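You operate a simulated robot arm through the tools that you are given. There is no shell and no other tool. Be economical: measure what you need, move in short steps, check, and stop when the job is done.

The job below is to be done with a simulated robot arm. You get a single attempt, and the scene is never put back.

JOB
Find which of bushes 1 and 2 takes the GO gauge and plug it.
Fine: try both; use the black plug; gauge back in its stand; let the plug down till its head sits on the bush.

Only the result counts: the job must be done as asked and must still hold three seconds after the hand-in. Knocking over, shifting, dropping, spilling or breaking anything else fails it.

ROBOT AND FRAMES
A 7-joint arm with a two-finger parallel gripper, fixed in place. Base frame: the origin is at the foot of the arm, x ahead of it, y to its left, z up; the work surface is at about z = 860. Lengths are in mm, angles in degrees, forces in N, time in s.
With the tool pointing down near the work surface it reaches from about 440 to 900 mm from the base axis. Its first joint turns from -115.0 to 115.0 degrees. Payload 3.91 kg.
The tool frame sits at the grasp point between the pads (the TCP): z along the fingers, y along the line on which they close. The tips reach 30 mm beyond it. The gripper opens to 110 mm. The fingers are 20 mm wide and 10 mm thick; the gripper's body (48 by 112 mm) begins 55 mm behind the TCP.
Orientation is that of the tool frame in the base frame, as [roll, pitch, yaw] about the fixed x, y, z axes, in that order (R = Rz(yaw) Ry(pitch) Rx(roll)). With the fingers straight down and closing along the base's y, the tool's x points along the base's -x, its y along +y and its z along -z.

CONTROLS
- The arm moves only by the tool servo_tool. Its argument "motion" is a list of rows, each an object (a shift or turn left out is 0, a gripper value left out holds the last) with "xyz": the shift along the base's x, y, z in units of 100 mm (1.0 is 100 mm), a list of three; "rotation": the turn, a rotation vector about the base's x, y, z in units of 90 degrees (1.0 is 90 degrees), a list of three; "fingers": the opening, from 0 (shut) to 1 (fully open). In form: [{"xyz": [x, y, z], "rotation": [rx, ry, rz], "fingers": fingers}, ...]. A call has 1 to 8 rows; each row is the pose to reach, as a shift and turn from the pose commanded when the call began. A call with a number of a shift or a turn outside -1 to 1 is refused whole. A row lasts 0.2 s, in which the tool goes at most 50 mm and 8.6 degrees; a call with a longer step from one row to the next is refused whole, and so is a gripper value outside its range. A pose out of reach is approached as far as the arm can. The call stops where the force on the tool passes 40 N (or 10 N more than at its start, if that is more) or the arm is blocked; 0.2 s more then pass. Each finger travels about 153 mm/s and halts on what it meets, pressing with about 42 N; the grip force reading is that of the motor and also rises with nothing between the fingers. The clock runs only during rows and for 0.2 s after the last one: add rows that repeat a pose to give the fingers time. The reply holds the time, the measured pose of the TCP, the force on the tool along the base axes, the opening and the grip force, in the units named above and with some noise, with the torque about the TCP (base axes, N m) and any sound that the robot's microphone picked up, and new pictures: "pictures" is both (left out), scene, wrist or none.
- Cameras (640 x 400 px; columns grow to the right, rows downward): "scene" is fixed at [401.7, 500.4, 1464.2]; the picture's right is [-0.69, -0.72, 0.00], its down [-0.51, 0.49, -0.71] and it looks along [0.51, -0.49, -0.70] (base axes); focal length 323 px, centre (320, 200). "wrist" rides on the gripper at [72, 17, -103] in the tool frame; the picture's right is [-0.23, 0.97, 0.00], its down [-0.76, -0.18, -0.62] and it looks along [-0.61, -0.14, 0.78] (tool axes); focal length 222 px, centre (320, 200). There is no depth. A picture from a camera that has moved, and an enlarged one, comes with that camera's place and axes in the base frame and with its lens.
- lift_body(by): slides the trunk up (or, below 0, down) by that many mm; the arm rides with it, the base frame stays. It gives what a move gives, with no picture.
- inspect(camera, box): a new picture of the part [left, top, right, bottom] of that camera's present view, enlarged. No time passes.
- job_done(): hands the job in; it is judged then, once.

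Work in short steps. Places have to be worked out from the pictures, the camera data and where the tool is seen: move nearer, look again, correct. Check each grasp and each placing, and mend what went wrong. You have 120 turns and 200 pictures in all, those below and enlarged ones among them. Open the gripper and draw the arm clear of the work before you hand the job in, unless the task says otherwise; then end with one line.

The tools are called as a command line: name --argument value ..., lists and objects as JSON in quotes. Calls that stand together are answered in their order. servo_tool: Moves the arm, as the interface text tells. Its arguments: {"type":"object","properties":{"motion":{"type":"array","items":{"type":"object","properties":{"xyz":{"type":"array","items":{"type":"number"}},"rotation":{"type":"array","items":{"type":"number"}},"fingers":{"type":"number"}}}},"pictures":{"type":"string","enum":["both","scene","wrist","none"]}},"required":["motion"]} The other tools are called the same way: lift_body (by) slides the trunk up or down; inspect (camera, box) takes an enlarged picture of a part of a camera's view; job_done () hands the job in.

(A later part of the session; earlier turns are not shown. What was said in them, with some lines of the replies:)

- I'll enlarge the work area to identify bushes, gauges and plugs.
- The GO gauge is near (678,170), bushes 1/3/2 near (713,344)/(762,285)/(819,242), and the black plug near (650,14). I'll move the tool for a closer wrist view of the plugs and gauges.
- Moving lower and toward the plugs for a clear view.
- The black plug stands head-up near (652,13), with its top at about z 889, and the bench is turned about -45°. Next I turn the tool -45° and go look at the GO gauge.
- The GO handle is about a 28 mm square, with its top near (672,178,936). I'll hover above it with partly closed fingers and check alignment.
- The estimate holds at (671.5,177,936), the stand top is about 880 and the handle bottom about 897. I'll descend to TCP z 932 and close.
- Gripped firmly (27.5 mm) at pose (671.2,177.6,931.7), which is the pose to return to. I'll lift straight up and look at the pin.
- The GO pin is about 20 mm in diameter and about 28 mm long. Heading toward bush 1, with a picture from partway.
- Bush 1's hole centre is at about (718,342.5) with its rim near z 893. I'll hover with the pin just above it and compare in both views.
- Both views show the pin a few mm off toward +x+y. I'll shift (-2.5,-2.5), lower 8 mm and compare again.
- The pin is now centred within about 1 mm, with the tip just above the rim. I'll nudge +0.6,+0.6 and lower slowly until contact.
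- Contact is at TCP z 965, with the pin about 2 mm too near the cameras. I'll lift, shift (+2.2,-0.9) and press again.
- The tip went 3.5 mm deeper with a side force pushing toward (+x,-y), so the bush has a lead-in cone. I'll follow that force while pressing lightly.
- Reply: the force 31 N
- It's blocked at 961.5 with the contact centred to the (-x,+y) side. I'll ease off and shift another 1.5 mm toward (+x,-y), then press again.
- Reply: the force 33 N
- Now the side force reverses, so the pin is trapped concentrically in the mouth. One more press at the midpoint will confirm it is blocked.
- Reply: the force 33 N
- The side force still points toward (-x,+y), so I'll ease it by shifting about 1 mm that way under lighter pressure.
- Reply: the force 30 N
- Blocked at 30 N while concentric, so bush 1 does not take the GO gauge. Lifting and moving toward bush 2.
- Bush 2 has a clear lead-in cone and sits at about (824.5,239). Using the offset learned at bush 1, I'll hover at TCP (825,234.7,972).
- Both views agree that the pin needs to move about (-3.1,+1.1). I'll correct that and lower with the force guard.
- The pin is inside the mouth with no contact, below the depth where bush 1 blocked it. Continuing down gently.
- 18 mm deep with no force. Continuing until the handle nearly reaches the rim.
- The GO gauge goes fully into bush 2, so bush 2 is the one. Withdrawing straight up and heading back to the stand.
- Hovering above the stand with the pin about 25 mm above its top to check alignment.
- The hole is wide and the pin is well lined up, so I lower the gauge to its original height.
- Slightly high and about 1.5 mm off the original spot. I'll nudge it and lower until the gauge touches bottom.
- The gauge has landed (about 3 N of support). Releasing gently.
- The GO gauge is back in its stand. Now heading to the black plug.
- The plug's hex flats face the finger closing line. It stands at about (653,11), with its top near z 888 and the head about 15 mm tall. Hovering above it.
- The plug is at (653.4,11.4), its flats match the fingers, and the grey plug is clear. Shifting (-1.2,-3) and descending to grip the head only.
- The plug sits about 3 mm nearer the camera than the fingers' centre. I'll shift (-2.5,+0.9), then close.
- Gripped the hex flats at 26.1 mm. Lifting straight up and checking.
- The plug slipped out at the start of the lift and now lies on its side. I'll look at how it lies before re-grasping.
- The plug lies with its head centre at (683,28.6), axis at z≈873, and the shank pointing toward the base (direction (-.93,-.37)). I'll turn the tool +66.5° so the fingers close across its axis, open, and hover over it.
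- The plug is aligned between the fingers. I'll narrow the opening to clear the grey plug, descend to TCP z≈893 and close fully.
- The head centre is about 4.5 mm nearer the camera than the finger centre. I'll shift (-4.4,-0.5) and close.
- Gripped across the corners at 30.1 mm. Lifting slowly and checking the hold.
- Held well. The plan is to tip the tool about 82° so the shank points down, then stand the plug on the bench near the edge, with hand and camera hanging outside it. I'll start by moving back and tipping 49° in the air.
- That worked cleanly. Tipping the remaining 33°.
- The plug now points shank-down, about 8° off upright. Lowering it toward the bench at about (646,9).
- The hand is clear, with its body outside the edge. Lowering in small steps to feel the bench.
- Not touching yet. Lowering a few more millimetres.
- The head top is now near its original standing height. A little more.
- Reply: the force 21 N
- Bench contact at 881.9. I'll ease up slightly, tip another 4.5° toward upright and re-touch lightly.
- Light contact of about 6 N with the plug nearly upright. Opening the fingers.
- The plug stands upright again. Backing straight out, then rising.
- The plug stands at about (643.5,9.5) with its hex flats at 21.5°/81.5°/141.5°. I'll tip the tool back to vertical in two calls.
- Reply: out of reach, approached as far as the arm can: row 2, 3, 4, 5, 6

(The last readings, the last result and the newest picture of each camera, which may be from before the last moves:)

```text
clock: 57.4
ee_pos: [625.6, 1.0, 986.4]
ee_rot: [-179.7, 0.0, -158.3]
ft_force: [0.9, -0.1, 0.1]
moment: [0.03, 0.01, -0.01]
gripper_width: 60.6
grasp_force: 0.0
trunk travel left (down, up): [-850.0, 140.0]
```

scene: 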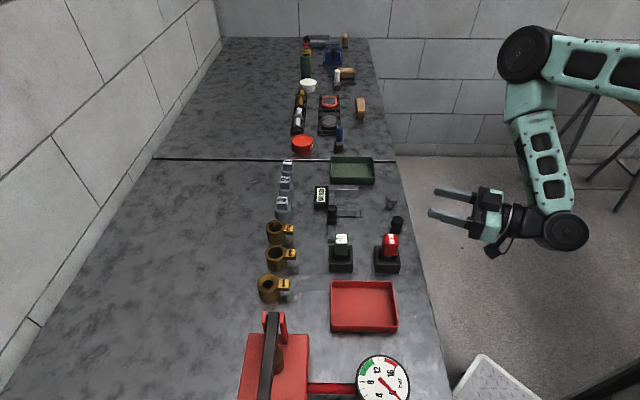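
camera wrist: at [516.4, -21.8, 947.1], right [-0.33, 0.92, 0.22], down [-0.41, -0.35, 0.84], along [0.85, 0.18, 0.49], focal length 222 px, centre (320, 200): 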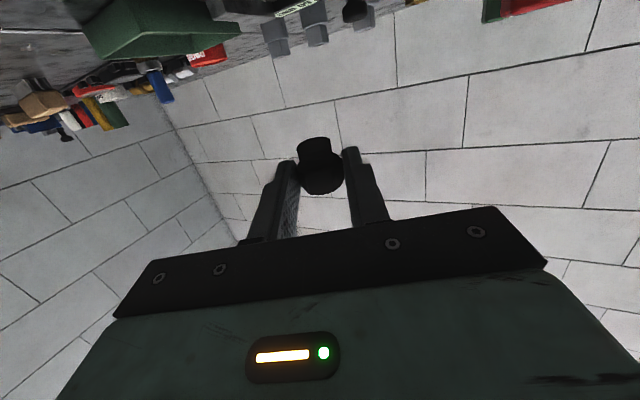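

Vertical again. Turning -30° to yaw 171.5 and hovering over the plug.

servo_tool --motion '[{"xyz": [0.05, 0.02, 0], "rotation": [0, 0, -0.084]}, {"xyz": [0.1, 0.05, 0], "rotation": [0, 0, -0.168]}, {"xyz": [0.18, 0.085, -0.1], "rotation": [0, 0, -0.252]}, {"xyz": [0.18, 0.085, -0.25], "rotation": [0, 0, -0.3356]}, {"xyz": [0.18, 0.085, -0.25], "rotation": [0, 0, -0.3356]}]' --pictures "none"

inspect --camera "wrist" --box '[250, 90, 410, 190]'

inspect --camera "scene" --box '[364, 185, 436, 230]'

```text
clock: 58.6
ee_pos: [644.6, 8.5, 962.3]
ee_rot: [-179.7, 0.0, 171.6]
ft_force: [-0.5, 0.3, 0.4]
moment: [0.0, 0.01, 0.02]
gripper_width: 60.3
grasp_force: 0.1
trunk travel left (down, up): [-850.0, 140.0]
```

```text
4.00 times, centred on (330, 140) of wrist
camera zoom: at [576.2, 38.2, 1066.5], right [0.37, 0.93, 0.0], down [0.73, -0.29, 0.62], along [0.58, -0.23, -0.78], focal length 888 px, centre (280, 440)
```

zoom: 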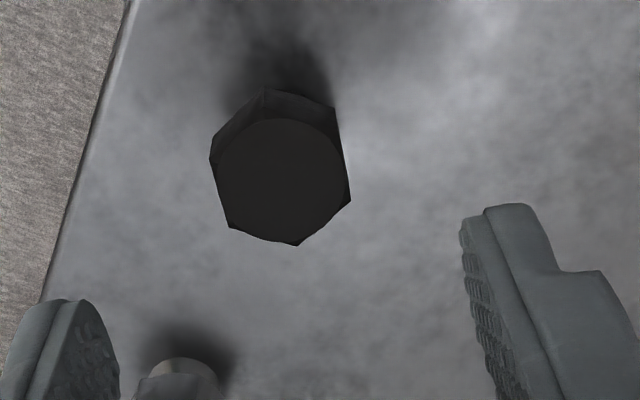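

```text
8.89 times, centred on (400, 208) of scene
camera zoom: at [401.7, 500.4, 1464.2], right [-0.69, -0.72, 0.0], down [-0.51, 0.49, -0.71], along [0.51, -0.49, -0.7], focal length 2875 px, centre (-391, 133)
```

zoom: 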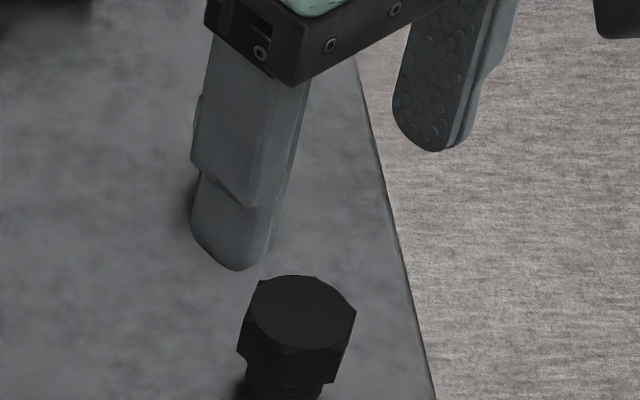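

Flats are aligned with the fingers. I'll descend deeper this time (TCP z≈901), then check before closing.

servo_tool --motion '[{"xyz": [-0.025, 0.008, 0], "fingers": 0.5}, {"xyz": [-0.025, 0.008, -0.3]}, {"xyz": [-0.025, 0.008, -0.5]}, {"xyz": [-0.025, 0.008, -0.61]}, {"xyz": [-0.025, 0.008, -0.61]}]' --pictures "none"

inspect --camera "wrist" --box '[250, 90, 410, 190]'

inspect --camera "scene" --box '[364, 185, 436, 230]'

```text
clock: 59.8
ee_pos: [643.5, 10.2, 901.1]
ee_rot: [-179.7, 0.1, 171.5]
ft_force: [-0.2, 0.6, -0.1]
moment: [-0.01, -0.02, -0.03]
gripper_width: 55.0
grasp_force: 0.1
trunk travel left (down, up): [-850.0, 140.0]
```

```text
4.00 times, centred on (330, 140) of wrist
camera zoom: at [573.7, 38.9, 1005.0], right [0.37, 0.93, 0.0], down [0.73, -0.28, 0.62], along [0.58, -0.23, -0.78], focal length 888 px, centre (280, 440)
```

zoom: 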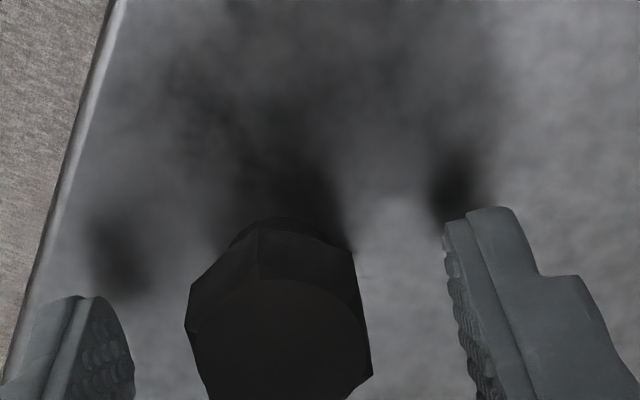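

```text
8.89 times, centred on (400, 208) of scene
camera zoom: at [401.7, 500.4, 1464.2], right [-0.69, -0.72, 0.0], down [-0.51, 0.49, -0.71], along [0.51, -0.49, -0.7], focal length 2875 px, centre (-391, 133)
```

zoom: 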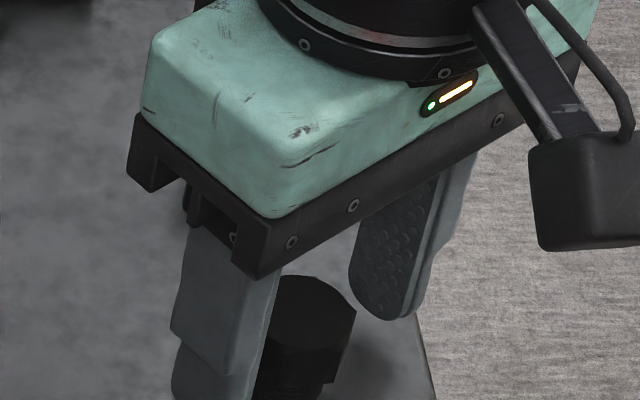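

Well centred. Closing fully, then a slow lift.

servo_tool --motion '[{"fingers": 0.3}, {"fingers": 0.1}, {"fingers": 0}, {"fingers": 0}, {"fingers": 0}, {"fingers": 0}]' --pictures "none"

servo_tool --motion '[{"xyz": [0, 0, 0.02]}, {"xyz": [0, 0, 0.05]}, {"xyz": [0, 0, 0.1]}, {"xyz": [0, 0, 0.16]}, {"xyz": [0, 0, 0.22]}, {"xyz": [0, 0, 0.28]}, {"xyz": [0, 0, 0.3]}]' --pictures "none"

inspect --camera "wrist" --box '[250, 90, 410, 190]'

inspect --camera "scene" --box '[364, 165, 436, 210]'

```text
clock: 61.2
ee_pos: [641.6, 10.0, 900.4]
ee_rot: [-179.7, 0.0, 171.5]
ft_force: [0.0, 0.0, -0.1]
moment: [0.03, 0.01, -0.03]
gripper_width: 26.2
grasp_force: 42.2
trunk travel left (down, up): [-850.0, 140.0]
```

```text
clock: 62.8
ee_pos: [641.5, 9.8, 931.4]
ee_rot: [-179.6, 0.0, 171.7]
ft_force: [0.7, -1.4, 0.0]
moment: [-0.01, -0.03, -0.01]
gripper_width: 26.1
grasp_force: 42.3
trunk travel left (down, up): [-850.0, 140.0]
```

```text
4.00 times, centred on (330, 140) of wrist
camera zoom: at [573.2, 39.3, 1035.4], right [0.37, 0.93, -0.01], down [0.73, -0.28, 0.62], along [0.58, -0.23, -0.78], focal length 888 px, centre (280, 440)
```

zoom: 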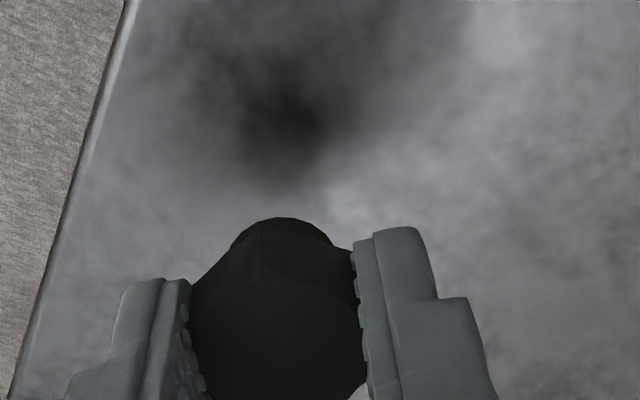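

```text
8.89 times, centred on (400, 188) of scene
camera zoom: at [401.7, 500.4, 1464.2], right [-0.69, -0.72, 0.0], down [-0.51, 0.49, -0.71], along [0.51, -0.49, -0.7], focal length 2875 px, centre (-391, 311)
```

zoom: 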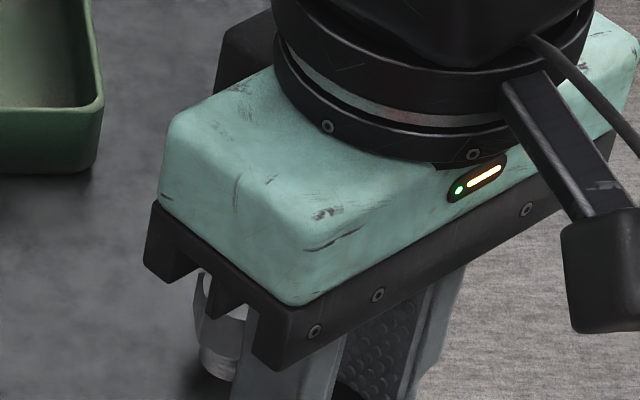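

Held securely. Rising and carrying it in gentle steps toward bush 2.

servo_tool --motion '[{"xyz": [0, 0, 0.1]}, {"xyz": [0, 0, 0.25]}, {"xyz": [0, 0, 0.42]}, {"xyz": [0, 0, 0.6]}, {"xyz": [0.05, 0.07, 0.75]}, {"xyz": [0.2, 0.25, 0.75]}, {"xyz": [0.38, 0.48, 0.75]}, {"xyz": [0.5, 0.62, 0.75]}]' --pictures "none"

servo_tool --motion '[{"xyz": [0.05, 0.07, 0]}, {"xyz": [0.2, 0.25, 0]}, {"xyz": [0.36, 0.46, 0]}, {"xyz": [0.54, 0.68, 0]}, {"xyz": [0.68, 0.86, 0]}, {"xyz": [0.78, 0.98, 0]}, {"xyz": [0.8, 1.0, 0]}]' --pictures "wrist"

```text
clock: 64.6
ee_pos: [692.2, 73.8, 1006.3]
ee_rot: [-179.7, -0.1, 171.6]
ft_force: [0.0, 0.2, -1.8]
moment: [0.01, -0.01, 0.02]
gripper_width: 26.4
grasp_force: 42.1
trunk travel left (down, up): [-850.0, 140.0]
```

```text
clock: 66.2
ee_pos: [770.9, 175.3, 1006.7]
ee_rot: [-179.6, 0.0, 171.6]
ft_force: [-1.2, -0.4, -1.5]
moment: [-0.01, 0.03, -0.05]
gripper_width: 26.4
grasp_force: 42.1
trunk travel left (down, up): [-850.0, 140.0]
camera wrist: at [703.5, 202.9, 1109.7], right [0.37, 0.93, -0.01], down [0.73, -0.29, 0.62], along [0.58, -0.23, -0.78], focal length 222 px, centre (320, 200)
```

wrist: 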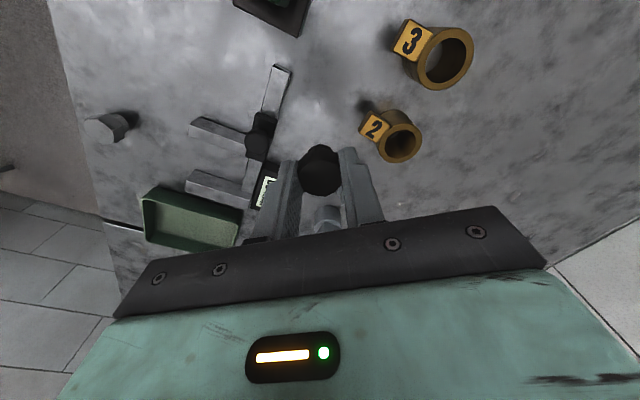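

Still held. I'll turn back to yaw 135 for the familiar view and move over bush 2.

servo_tool --motion '[{"xyz": [0.05, 0.06, 0], "rotation": [0, 0, -0.06]}, {"xyz": [0.15, 0.18, 0], "rotation": [0, 0, -0.13]}, {"xyz": [0.28, 0.34, 0], "rotation": [0, 0, -0.21]}, {"xyz": [0.4, 0.5, 0], "rotation": [0, 0, -0.29]}, {"xyz": [0.48, 0.6, -0.1], "rotation": [0, 0, -0.36]}, {"xyz": [0.51, 0.635, -0.25], "rotation": [0, 0, -0.406]}, {"xyz": [0.51, 0.635, -0.4], "rotation": [0, 0, -0.406]}, {"xyz": [0.51, 0.635, -0.5], "rotation": [0, 0, -0.406]}]' --pictures "none"

inspect --camera "wrist" --box '[262, 80, 374, 150]'

inspect --camera "scene" --box '[240, 200, 312, 245]'

```text
clock: 68.0
ee_pos: [822.7, 237.5, 955.9]
ee_rot: [-179.7, -0.1, 134.9]
ft_force: [0.4, 0.1, -2.0]
moment: [-0.03, 0.0, -0.01]
gripper_width: 26.1
grasp_force: 42.0
trunk travel left (down, up): [-850.0, 140.0]
```

```text
5.71 times, centred on (318, 115) of wrist
camera zoom: at [785.0, 301.4, 1059.9], right [0.85, 0.53, 0.0], down [0.41, -0.66, 0.62], along [0.33, -0.53, -0.78], focal length 1269 px, centre (331, 686)
```

zoom: 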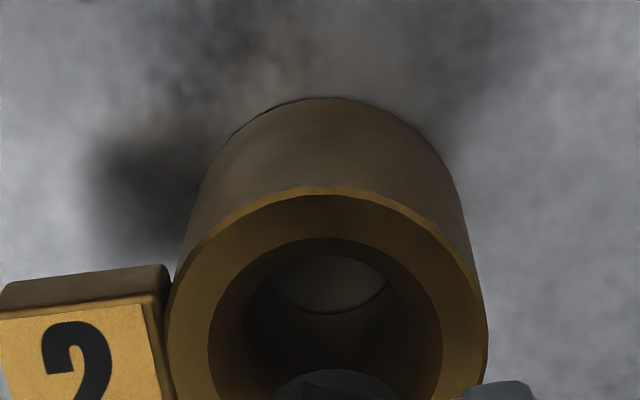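

```text
8.89 times, centred on (276, 222) of scene
camera zoom: at [401.7, 500.4, 1464.2], right [-0.69, -0.72, 0.0], down [-0.51, 0.49, -0.71], along [0.51, -0.49, -0.7], focal length 2875 px, centre (711, 0)
```

zoom: 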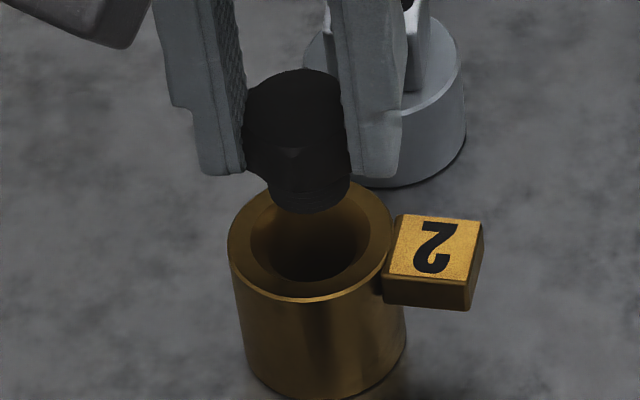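

Roughly centred, and the cone is forgiving by several mm. I'll nudge (-0.4,+1.0) and lower to just at the rim.

servo_tool --motion '[{"xyz": [-0.004, 0.01, 0]}, {"xyz": [-0.004, 0.01, -0.06]}, {"xyz": [-0.004, 0.01, -0.12]}, {"xyz": [-0.004, 0.01, -0.18]}, {"xyz": [-0.004, 0.01, -0.2]}]' --pictures "none"

inspect --camera "wrist" --box '[262, 80, 374, 150]'

inspect --camera "scene" --box '[240, 200, 312, 245]'

```text
clock: 69.2
ee_pos: [822.1, 237.7, 940.6]
ee_rot: [179.8, 0.1, 135.0]
ft_force: [-5.9, -4.2, 30.1]
moment: [-0.49, -0.03, -0.06]
gripper_width: 26.8
grasp_force: 42.3
trunk travel left (down, up): [-850.0, 140.0]
```

```text
5.71 times, centred on (318, 115) of wrist
camera zoom: at [784.0, 302.1, 1045.2], right [0.85, 0.53, 0.0], down [0.41, -0.66, 0.62], along [0.33, -0.53, -0.78], focal length 1269 px, centre (331, 686)
```

zoom: 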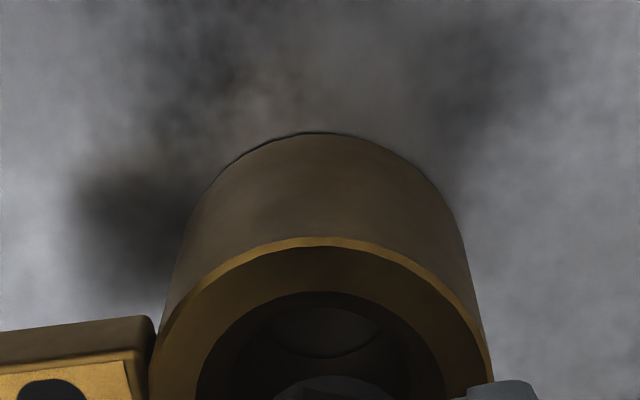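

```text
8.89 times, centred on (276, 222) of scene
camera zoom: at [401.7, 500.4, 1464.2], right [-0.69, -0.72, 0.0], down [-0.51, 0.49, -0.71], along [0.51, -0.49, -0.7], focal length 2875 px, centre (711, 0)
```

zoom: 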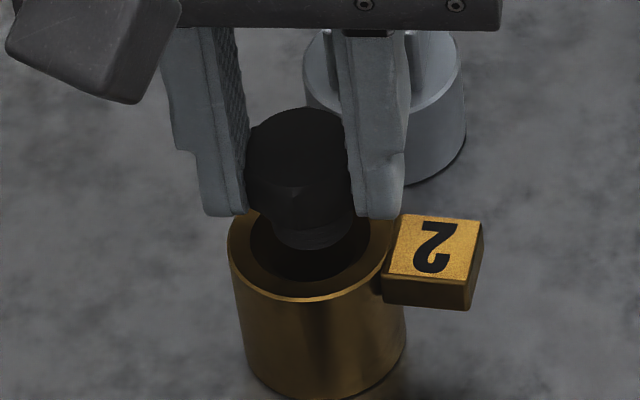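

Contact on the far (+x,-y) side of the rim, which puts the rim at z≈900 and the bush centre nearer (821,241.5). I'll lift, shift (-2.2,+3.0) and lower again.

servo_tool --motion '[{"xyz": [0, 0, 0.06]}, {"xyz": [-0.022, 0.03, 0.06]}, {"xyz": [-0.022, 0.03, 0.04]}, {"xyz": [-0.022, 0.03, 0.02]}, {"xyz": [-0.022, 0.03, 0.0]}]' --pictures "none"

inspect --camera "scene" --box '[240, 200, 312, 245]'

```text
clock: 70.4
ee_pos: [819.2, 240.4, 935.6]
ee_rot: [-179.6, -0.1, 135.0]
ft_force: [-0.4, 1.1, -0.3]
moment: [0.05, 0.09, -0.01]
gripper_width: 26.0
grasp_force: 42.3
trunk travel left (down, up): [-850.0, 140.0]
```

```text
8.89 times, centred on (276, 222) of scene
camera zoom: at [401.7, 500.4, 1464.2], right [-0.69, -0.72, 0.0], down [-0.51, 0.49, -0.71], along [0.51, -0.49, -0.7], focal length 2875 px, centre (711, 0)
```

zoom: 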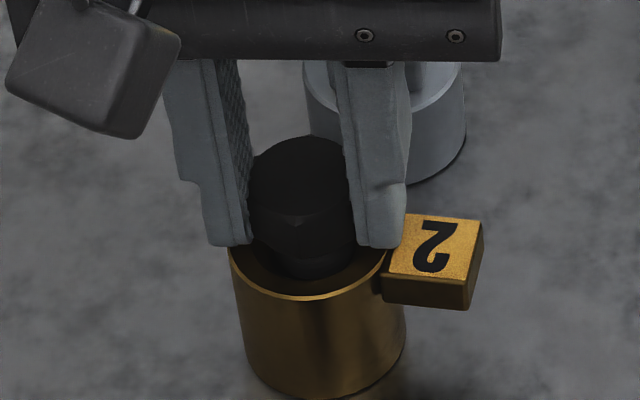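

It's now entering freely. Lowering in 1 mm steps while watching the force.

servo_tool --motion '[{"xyz": [0, 0, -0.01]}, {"xyz": [0, 0, -0.02]}, {"xyz": [0, 0, -0.025]}]' --pictures "none"

inspect --camera "scene" --box '[240, 200, 312, 245]'

inspect --camera "wrist" --box '[250, 90, 410, 190]'

```text
clock: 71.2
ee_pos: [820.9, 239.9, 933.3]
ee_rot: [-179.6, 0.1, 135.0]
ft_force: [-0.9, 0.9, -0.9]
moment: [0.02, 0.04, 0.03]
gripper_width: 26.2
grasp_force: 42.0
trunk travel left (down, up): [-850.0, 140.0]
```

```text
8.89 times, centred on (276, 222) of scene
camera zoom: at [401.7, 500.4, 1464.2], right [-0.69, -0.72, 0.0], down [-0.51, 0.49, -0.71], along [0.51, -0.49, -0.7], focal length 2875 px, centre (711, 0)
```

zoom: 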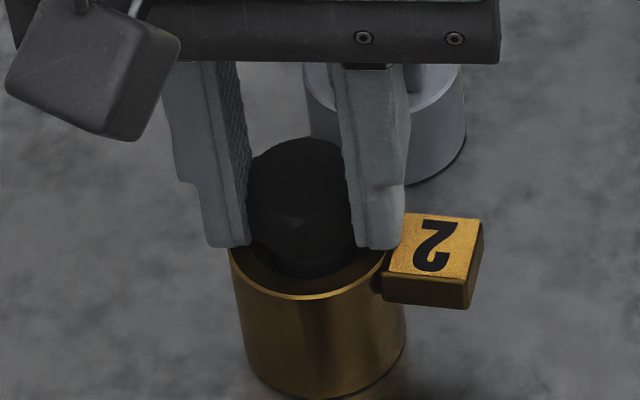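

```text
4.00 times, centred on (330, 140) of wrist
camera zoom: at [782.0, 305.0, 1037.8], right [0.85, 0.53, 0.0], down [0.42, -0.66, 0.62], along [0.33, -0.53, -0.78], focal length 888 px, centre (280, 440)
```

zoom: 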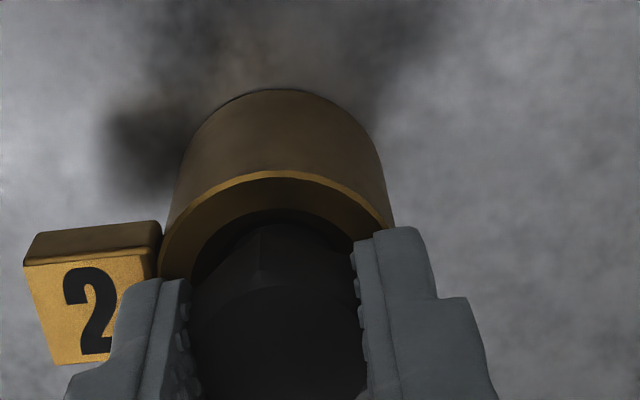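

The shank is in the lead-in. Lowering further in small steps.

servo_tool --motion '[{"xyz": [0, 0, -0.01]}, {"xyz": [0, 0, -0.02]}, {"xyz": [0, 0, -0.03]}]' --pictures "none"

```text
clock: 72.0
ee_pos: [820.7, 241.3, 932.4]
ee_rot: [-179.8, 0.0, 135.0]
ft_force: [-1.9, -1.4, 5.8]
moment: [0.05, 0.05, 0.01]
gripper_width: 26.3
grasp_force: 41.8
trunk travel left (down, up): [-850.0, 140.0]
```

Light contact at 932.4. I'll press 2 mm further to see whether it yields, then look.

servo_tool --motion '[{"xyz": [0, 0, -0.01]}, {"xyz": [0, 0, -0.015]}]' --pictures "none"

inspect --camera "scene" --box '[248, 215, 296, 245]'

inspect --camera "wrist" --box '[270, 100, 382, 170]'

```text
clock: 72.6
ee_pos: [821.1, 241.1, 931.6]
ee_rot: [-179.8, 0.1, 135.0]
ft_force: [-1.8, -2.8, 14.4]
moment: [0.05, -0.08, 0.04]
gripper_width: 26.3
grasp_force: 41.6
trunk travel left (down, up): [-850.0, 140.0]
```

```text
13.33 times, centred on (272, 230) of scene
camera zoom: at [401.7, 500.4, 1464.2], right [-0.69, -0.72, 0.0], down [-0.51, 0.49, -0.71], along [0.51, -0.49, -0.7], focal length 4312 px, centre (960, -200)
```

zoom: 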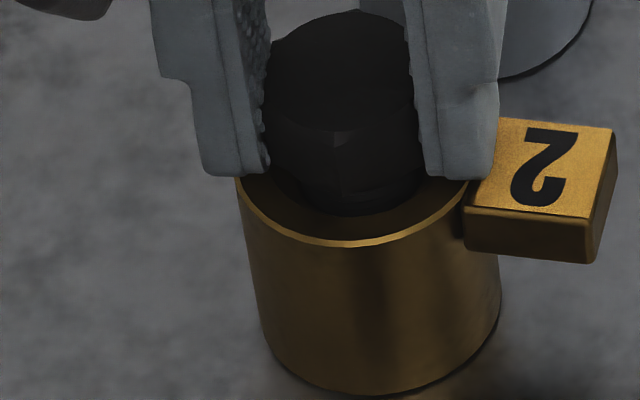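

```text
5.71 times, centred on (326, 135) of wrist
camera zoom: at [782.3, 304.9, 1035.9], right [0.85, 0.53, 0.0], down [0.41, -0.66, 0.62], along [0.33, -0.53, -0.78], focal length 1269 px, centre (286, 571)
```

zoom: 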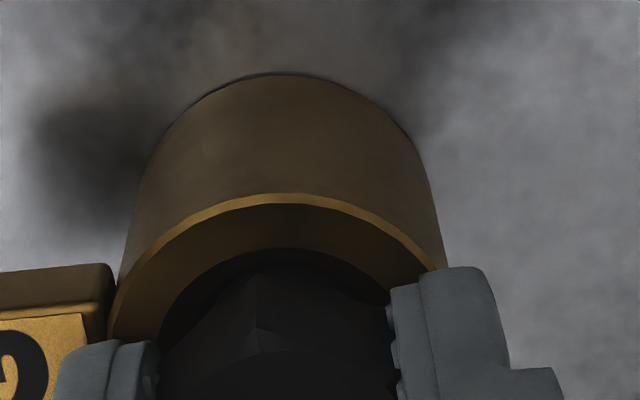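

Contact lies on the (+x,+y) side with force pushing toward (-x,-y). I'll ease up, shift 1 mm that way and lower again.

servo_tool --motion '[{"xyz": [0, 0, 0.025]}, {"xyz": [-0.008, -0.008, 0.025]}, {"xyz": [-0.008, -0.008, 0.01]}, {"xyz": [-0.008, -0.008, 0.0]}, {"xyz": [-0.008, -0.008, -0.01]}]' --pictures "none"

```text
clock: 73.8
ee_pos: [820.0, 239.8, 931.6]
ee_rot: [179.9, 0.0, 134.9]
ft_force: [2.4, -0.4, 31.9]
moment: [-0.01, 0.03, 0.08]
gripper_width: 26.0
grasp_force: 41.7
trunk travel left (down, up): [-850.0, 140.0]
```

Blocked symmetrically at 931.6, so either the fingertips or the head is on the rim. Looking closely.

inspect --camera "scene" --box '[248, 205, 296, 235]'

inspect --camera "wrist" --box '[280, 110, 376, 170]'

```text
13.33 times, centred on (272, 220) of scene
camera zoom: at [401.7, 500.4, 1464.2], right [-0.69, -0.72, 0.0], down [-0.51, 0.49, -0.71], along [0.51, -0.49, -0.7], focal length 4312 px, centre (960, -67)
```

zoom: 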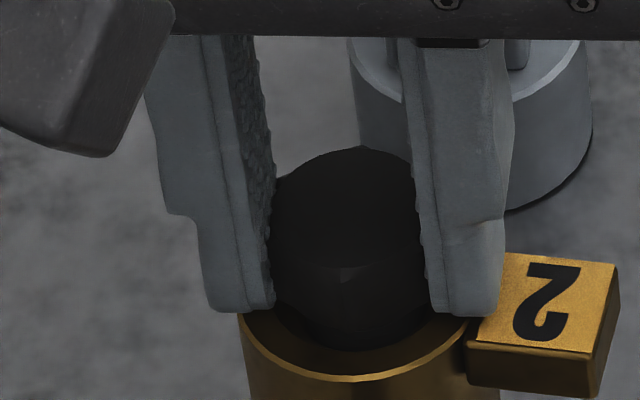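

```text
6.67 times, centred on (328, 140) of wrist
camera zoom: at [780.9, 304.4, 1035.9], right [0.85, 0.53, 0.0], down [0.41, -0.66, 0.62], along [0.33, -0.53, -0.78], focal length 1481 px, centre (267, 600)
```

zoom: 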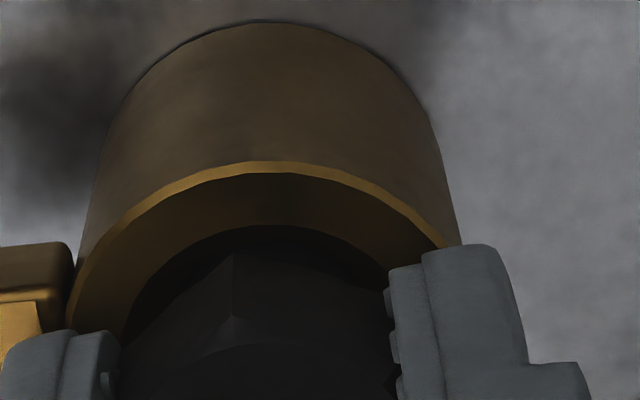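

The contact is symmetric under both fingers, so the rounded fingertips are on the rim while the shank is already about 9 mm inside. I'll raise 1.5 mm and open just enough for the plug to slide down onto its head, then retreat upward.

servo_tool --motion '[{"xyz": [0, 0, 0.025]}, {"xyz": [0, 0, 0.025], "fingers": 0.27}, {"xyz": [0, 0, 0.025], "fingers": 0.3}, {"xyz": [0, 0, 0.025], "fingers": 0.34}, {"xyz": [0, 0, 0.025], "fingers": 0.34}]' --pictures "none"

inspect --camera "scene" --box '[248, 205, 296, 235]'

inspect --camera "wrist" --box '[280, 110, 376, 170]'

```text
clock: 75.0
ee_pos: [817.3, 239.0, 932.8]
ee_rot: [-179.7, -0.1, 135.0]
ft_force: [-7.1, -9.3, 26.7]
moment: [-0.17, 0.02, -0.03]
gripper_width: 32.2
grasp_force: 0.1
trunk travel left (down, up): [-850.0, 140.0]
```

```text
13.33 times, centred on (272, 220) of scene
camera zoom: at [401.7, 500.4, 1464.2], right [-0.69, -0.72, 0.0], down [-0.51, 0.49, -0.71], along [0.51, -0.49, -0.7], focal length 4312 px, centre (960, -67)
```

zoom: 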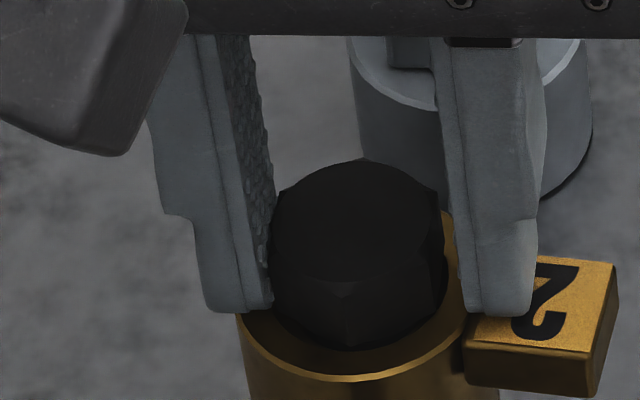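

```text
6.67 times, centred on (328, 140) of wrist
camera zoom: at [779.6, 303.0, 1035.9], right [0.85, 0.53, -0.01], down [0.42, -0.66, 0.62], along [0.33, -0.53, -0.78], focal length 1481 px, centre (267, 600)
```

zoom: 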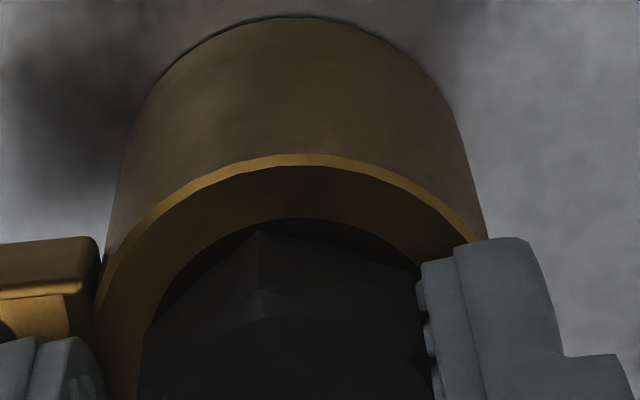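

The fingers are still loaded, with one touching the tag and one against the plug. I'll raise slowly while re-centring +v.

servo_tool --motion '[{"xyz": [0, 0, 0.02]}, {"xyz": [0.005, 0.005, 0.04]}, {"xyz": [0.01, 0.01, 0.05]}]' --pictures "none"

inspect --camera "scene" --box '[248, 205, 296, 235]'

```text
clock: 75.8
ee_pos: [819.7, 241.3, 935.5]
ee_rot: [-179.6, -0.1, 135.0]
ft_force: [-0.9, 0.2, 0.0]
moment: [-0.01, -0.01, 0.02]
gripper_width: 37.2
grasp_force: 0.1
trunk travel left (down, up): [-850.0, 140.0]
```

```text
13.33 times, centred on (272, 220) of scene
camera zoom: at [401.7, 500.4, 1464.2], right [-0.69, -0.72, 0.0], down [-0.51, 0.49, -0.71], along [0.51, -0.49, -0.7], focal length 4312 px, centre (960, -67)
```

zoom: 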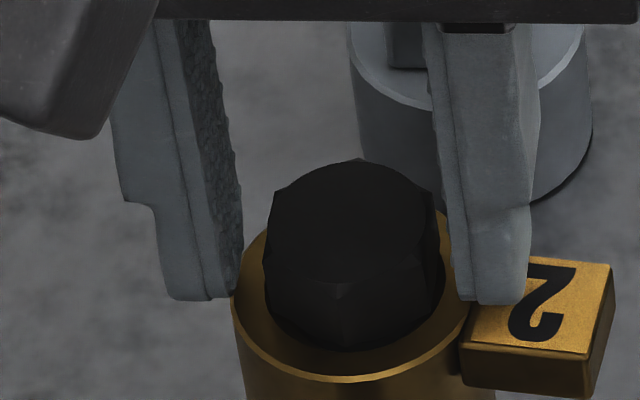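

Free now. Raising well clear and inspecting how the plug sits.

servo_tool --motion '[{"xyz": [0, 0, 0.2]}, {"xyz": [0, 0, 0.5]}, {"xyz": [0, 0, 0.8]}, {"xyz": [0, 0, 0.8]}]' --pictures "none"

inspect --camera "scene" --box '[248, 210, 312, 250]'

inspect --camera "wrist" --box '[262, 70, 390, 150]'

```text
clock: 76.8
ee_pos: [820.1, 241.5, 1017.0]
ee_rot: [-179.8, 0.0, 135.1]
ft_force: [-0.9, 0.6, 0.1]
moment: [0.02, 0.02, 0.02]
gripper_width: 37.4
grasp_force: 0.1
trunk travel left (down, up): [-850.0, 140.0]
```

```text
10.00 times, centred on (280, 230) of scene
camera zoom: at [401.7, 500.4, 1464.2], right [-0.69, -0.72, 0.0], down [-0.51, 0.49, -0.71], along [0.51, -0.49, -0.7], focal length 3234 px, centre (720, -100)
```

zoom: 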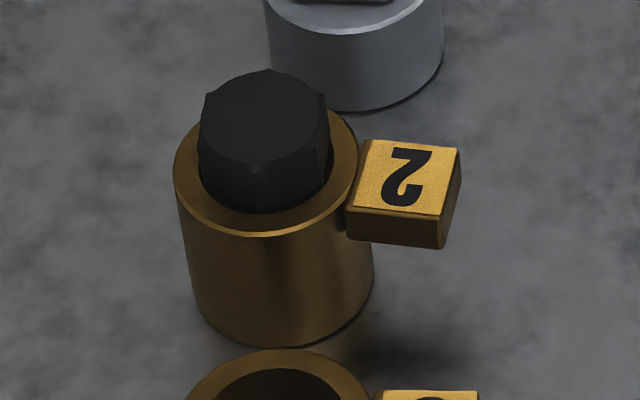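

```text
5.00 times, centred on (326, 110) of wrist
camera zoom: at [782.5, 305.3, 1120.5], right [0.85, 0.53, -0.01], down [0.42, -0.66, 0.62], along [0.33, -0.53, -0.78], focal length 1111 px, centre (290, 650)
```

zoom: 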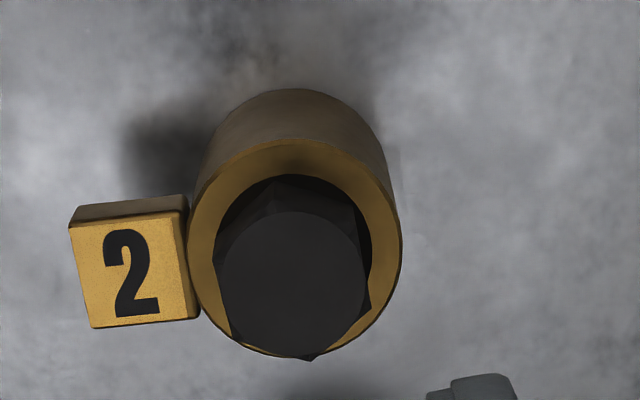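

The plug is in, concentric, with its top at about z 918, consistent with the head on the rim. To confirm it is fully down, I'll press lightly on the head with closed fingertips.

servo_tool --motion '[{"fingers": 0.1, "xyz": [0.01, 0, -0.1]}, {"fingers": 0, "xyz": [0.01, 0, -0.3]}, {"fingers": 0, "xyz": [0.01, 0, -0.5]}, {"fingers": 0, "xyz": [0.01, 0, -0.6]}, {"fingers": 0, "xyz": [0.01, 0, -0.62]}, {"fingers": 0, "xyz": [0.01, 0, -0.64]}, {"fingers": 0, "xyz": [0.01, 0, -0.65]}]' --pictures "none"

```text
clock: 78.4
ee_pos: [821.2, 240.9, 951.9]
ee_rot: [-179.7, 0.0, 135.0]
ft_force: [0.8, -0.1, 0.2]
moment: [-0.04, 0.01, -0.02]
gripper_width: 0.0
grasp_force: 38.0
trunk travel left (down, up): [-850.0, 140.0]
```

No contact yet at tip z≈922. Continuing down in 1 mm steps.

servo_tool --motion '[{"xyz": [0, 0, -0.01]}, {"xyz": [0, 0, -0.02]}, {"xyz": [0, 0, -0.03]}, {"xyz": [0, 0, -0.04]}]' --pictures "none"

```text
clock: 79.4
ee_pos: [821.6, 240.0, 946.8]
ee_rot: [-179.7, 0.0, 135.1]
ft_force: [-1.1, -0.6, 2.2]
moment: [-0.05, -0.01, 0.0]
gripper_width: 0.1
grasp_force: 37.7
trunk travel left (down, up): [-850.0, 140.0]
```

servo_tool --motion '[{"xyz": [0, 0, -0.01]}, {"xyz": [0, 0, -0.015]}]' --pictures "none"

inspect --camera "scene" --box '[248, 210, 312, 250]'

```text
clock: 80.0
ee_pos: [820.7, 239.9, 948.1]
ee_rot: [-179.9, 0.1, 134.9]
ft_force: [-0.6, -2.8, 13.4]
moment: [-0.19, -0.08, -0.02]
gripper_width: 0.0
grasp_force: 37.3
trunk travel left (down, up): [-850.0, 140.0]
```

```text
10.00 times, centred on (280, 230) of scene
camera zoom: at [401.7, 500.4, 1464.2], right [-0.69, -0.72, 0.0], down [-0.51, 0.49, -0.71], along [0.51, -0.49, -0.7], focal length 3234 px, centre (720, -100)
```

zoom: 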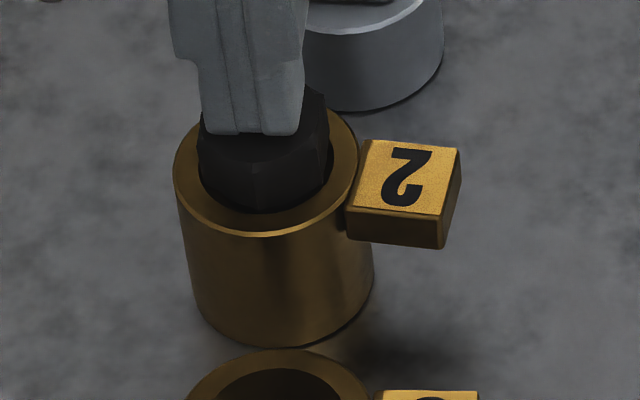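

The head is firm at top z≈917.6 under 13 N. I'll lift away and take a closer look at the head/rim junction.

servo_tool --motion '[{"xyz": [0, 0, 0.2]}, {"xyz": [-0.1, -0.1, 0.5]}, {"xyz": [-0.3, -0.3, 0.5]}, {"xyz": [-0.6, -0.6, 0.4]}, {"xyz": [-0.8, -0.8, 0.3]}, {"xyz": [-0.8, -0.8, 0.3]}]' --pictures "none"

inspect --camera "scene" --box '[260, 214, 292, 234]'

inspect --camera "wrist" --box '[380, 60, 540, 160]'

```text
clock: 81.4
ee_pos: [740.4, 161.8, 975.2]
ee_rot: [-179.7, 0.0, 134.9]
ft_force: [1.4, 0.3, 0.9]
moment: [0.0, -0.04, -0.01]
gripper_width: 0.0
grasp_force: 37.7
trunk travel left (down, up): [-850.0, 140.0]
```

```text
16.00 times, centred on (276, 224) of scene
camera zoom: at [401.7, 500.4, 1464.2], right [-0.69, -0.72, 0.0], down [-0.51, 0.49, -0.71], along [0.51, -0.49, -0.7], focal length 5174 px, centre (1024, -184)
```

zoom: 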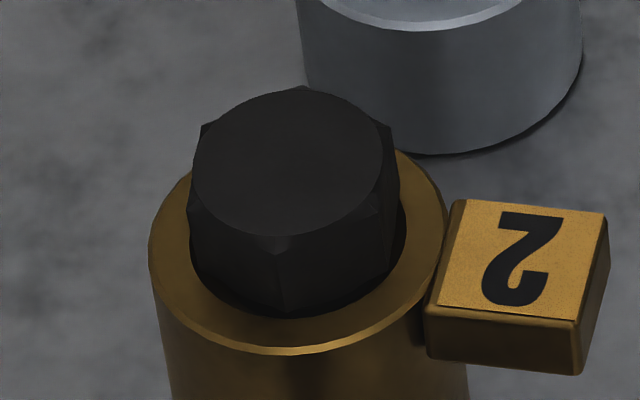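

```text
4.00 times, centred on (460, 110) of wrist
camera zoom: at [703.4, 225.5, 1078.6], right [0.85, 0.53, 0.0], down [0.41, -0.66, 0.62], along [0.33, -0.53, -0.78], focal length 888 px, centre (-240, 560)
```

zoom: 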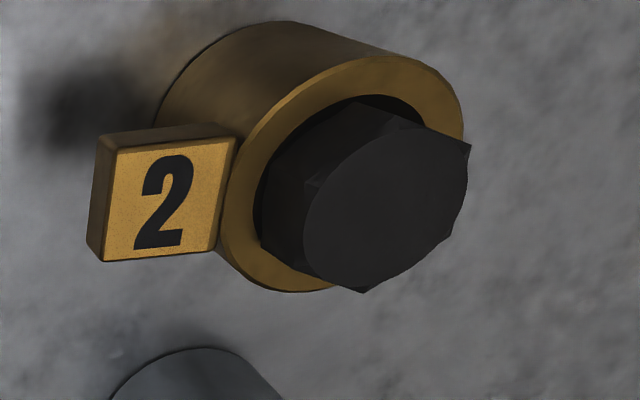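

The head sits down in the mouth of bush 2, upright, with no shank showing. I'll raise the arm, open the gripper, draw back, and check the whole scene.

servo_tool --motion '[{"xyz": [0, 0, 0.4]}, {"xyz": [-0.2, 0, 0.8]}, {"xyz": [-0.5, -0.2, 1.0]}, {"xyz": [-0.9, -0.4, 1.0], "fingers": 0.6}, {"xyz": [-1.0, -0.6, 1.0], "fingers": 1.0}, {"xyz": [-1.0, -0.8, 1.0], "fingers": 1.0}, {"xyz": [-1.0, -0.8, 1.0], "fingers": 1.0}]' --pictures "scene"

inspect --camera "scene" --box '[240, 150, 440, 275]'

inspect --camera "scene" --box '[240, 210, 420, 322]'

```text
clock: 83.0
ee_pos: [641.7, 81.1, 1077.3]
ee_rot: [-179.8, 0.0, 135.0]
ft_force: [0.1, 0.0, -0.2]
moment: [0.0, 0.05, 0.0]
gripper_width: 110.0
grasp_force: 0.0
trunk travel left (down, up): [-850.0, 140.0]
```

scene: 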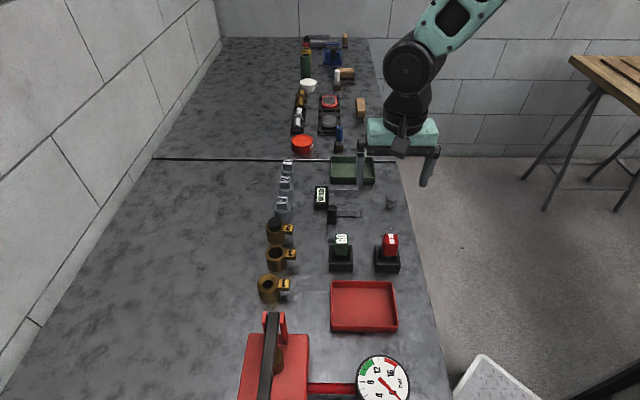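

```text
3.20 times, centred on (340, 212) of scene
camera zoom: at [401.7, 500.4, 1464.2], right [-0.69, -0.72, 0.0], down [-0.51, 0.49, -0.71], along [0.51, -0.49, -0.7], focal length 1035 px, centre (256, 160)
```

zoom: 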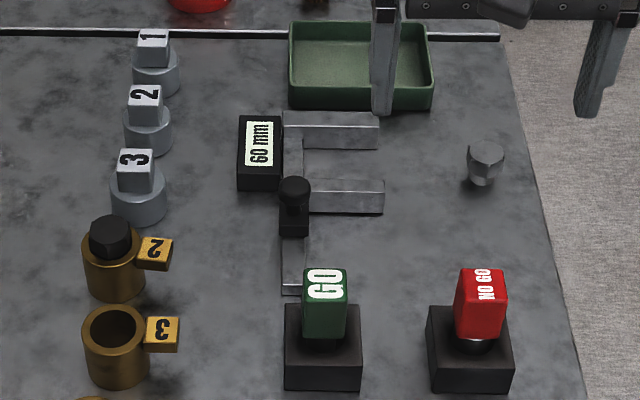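

```text
3.56 times, centred on (330, 266) of scene
camera zoom: at [401.7, 500.4, 1464.2], right [-0.69, -0.72, 0.0], down [-0.51, 0.49, -0.71], along [0.51, -0.49, -0.7], focal length 1150 px, centre (284, -35)
```

zoom: 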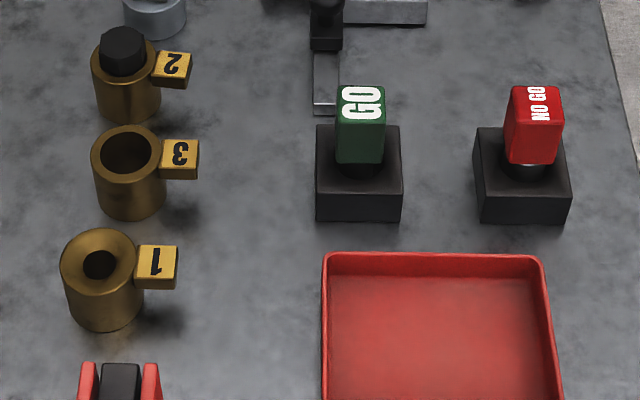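

Plug in bush 2, GO gauge in its stand, gripper open and clear, and nothing else visibly displaced. Handing in.

job_done

```text
The job is handed in.
```

Bush 2 takes the GO gauge (bush 1 blocked it at about 30 N). The black plug is in bush 2 with its head down on the bush, and the gauge is back in its stand. The plug slipped from the grip and fell on its side once before I re-stood and inserted it, and bushes 1 and 2 each moved by roughly 1 mm.
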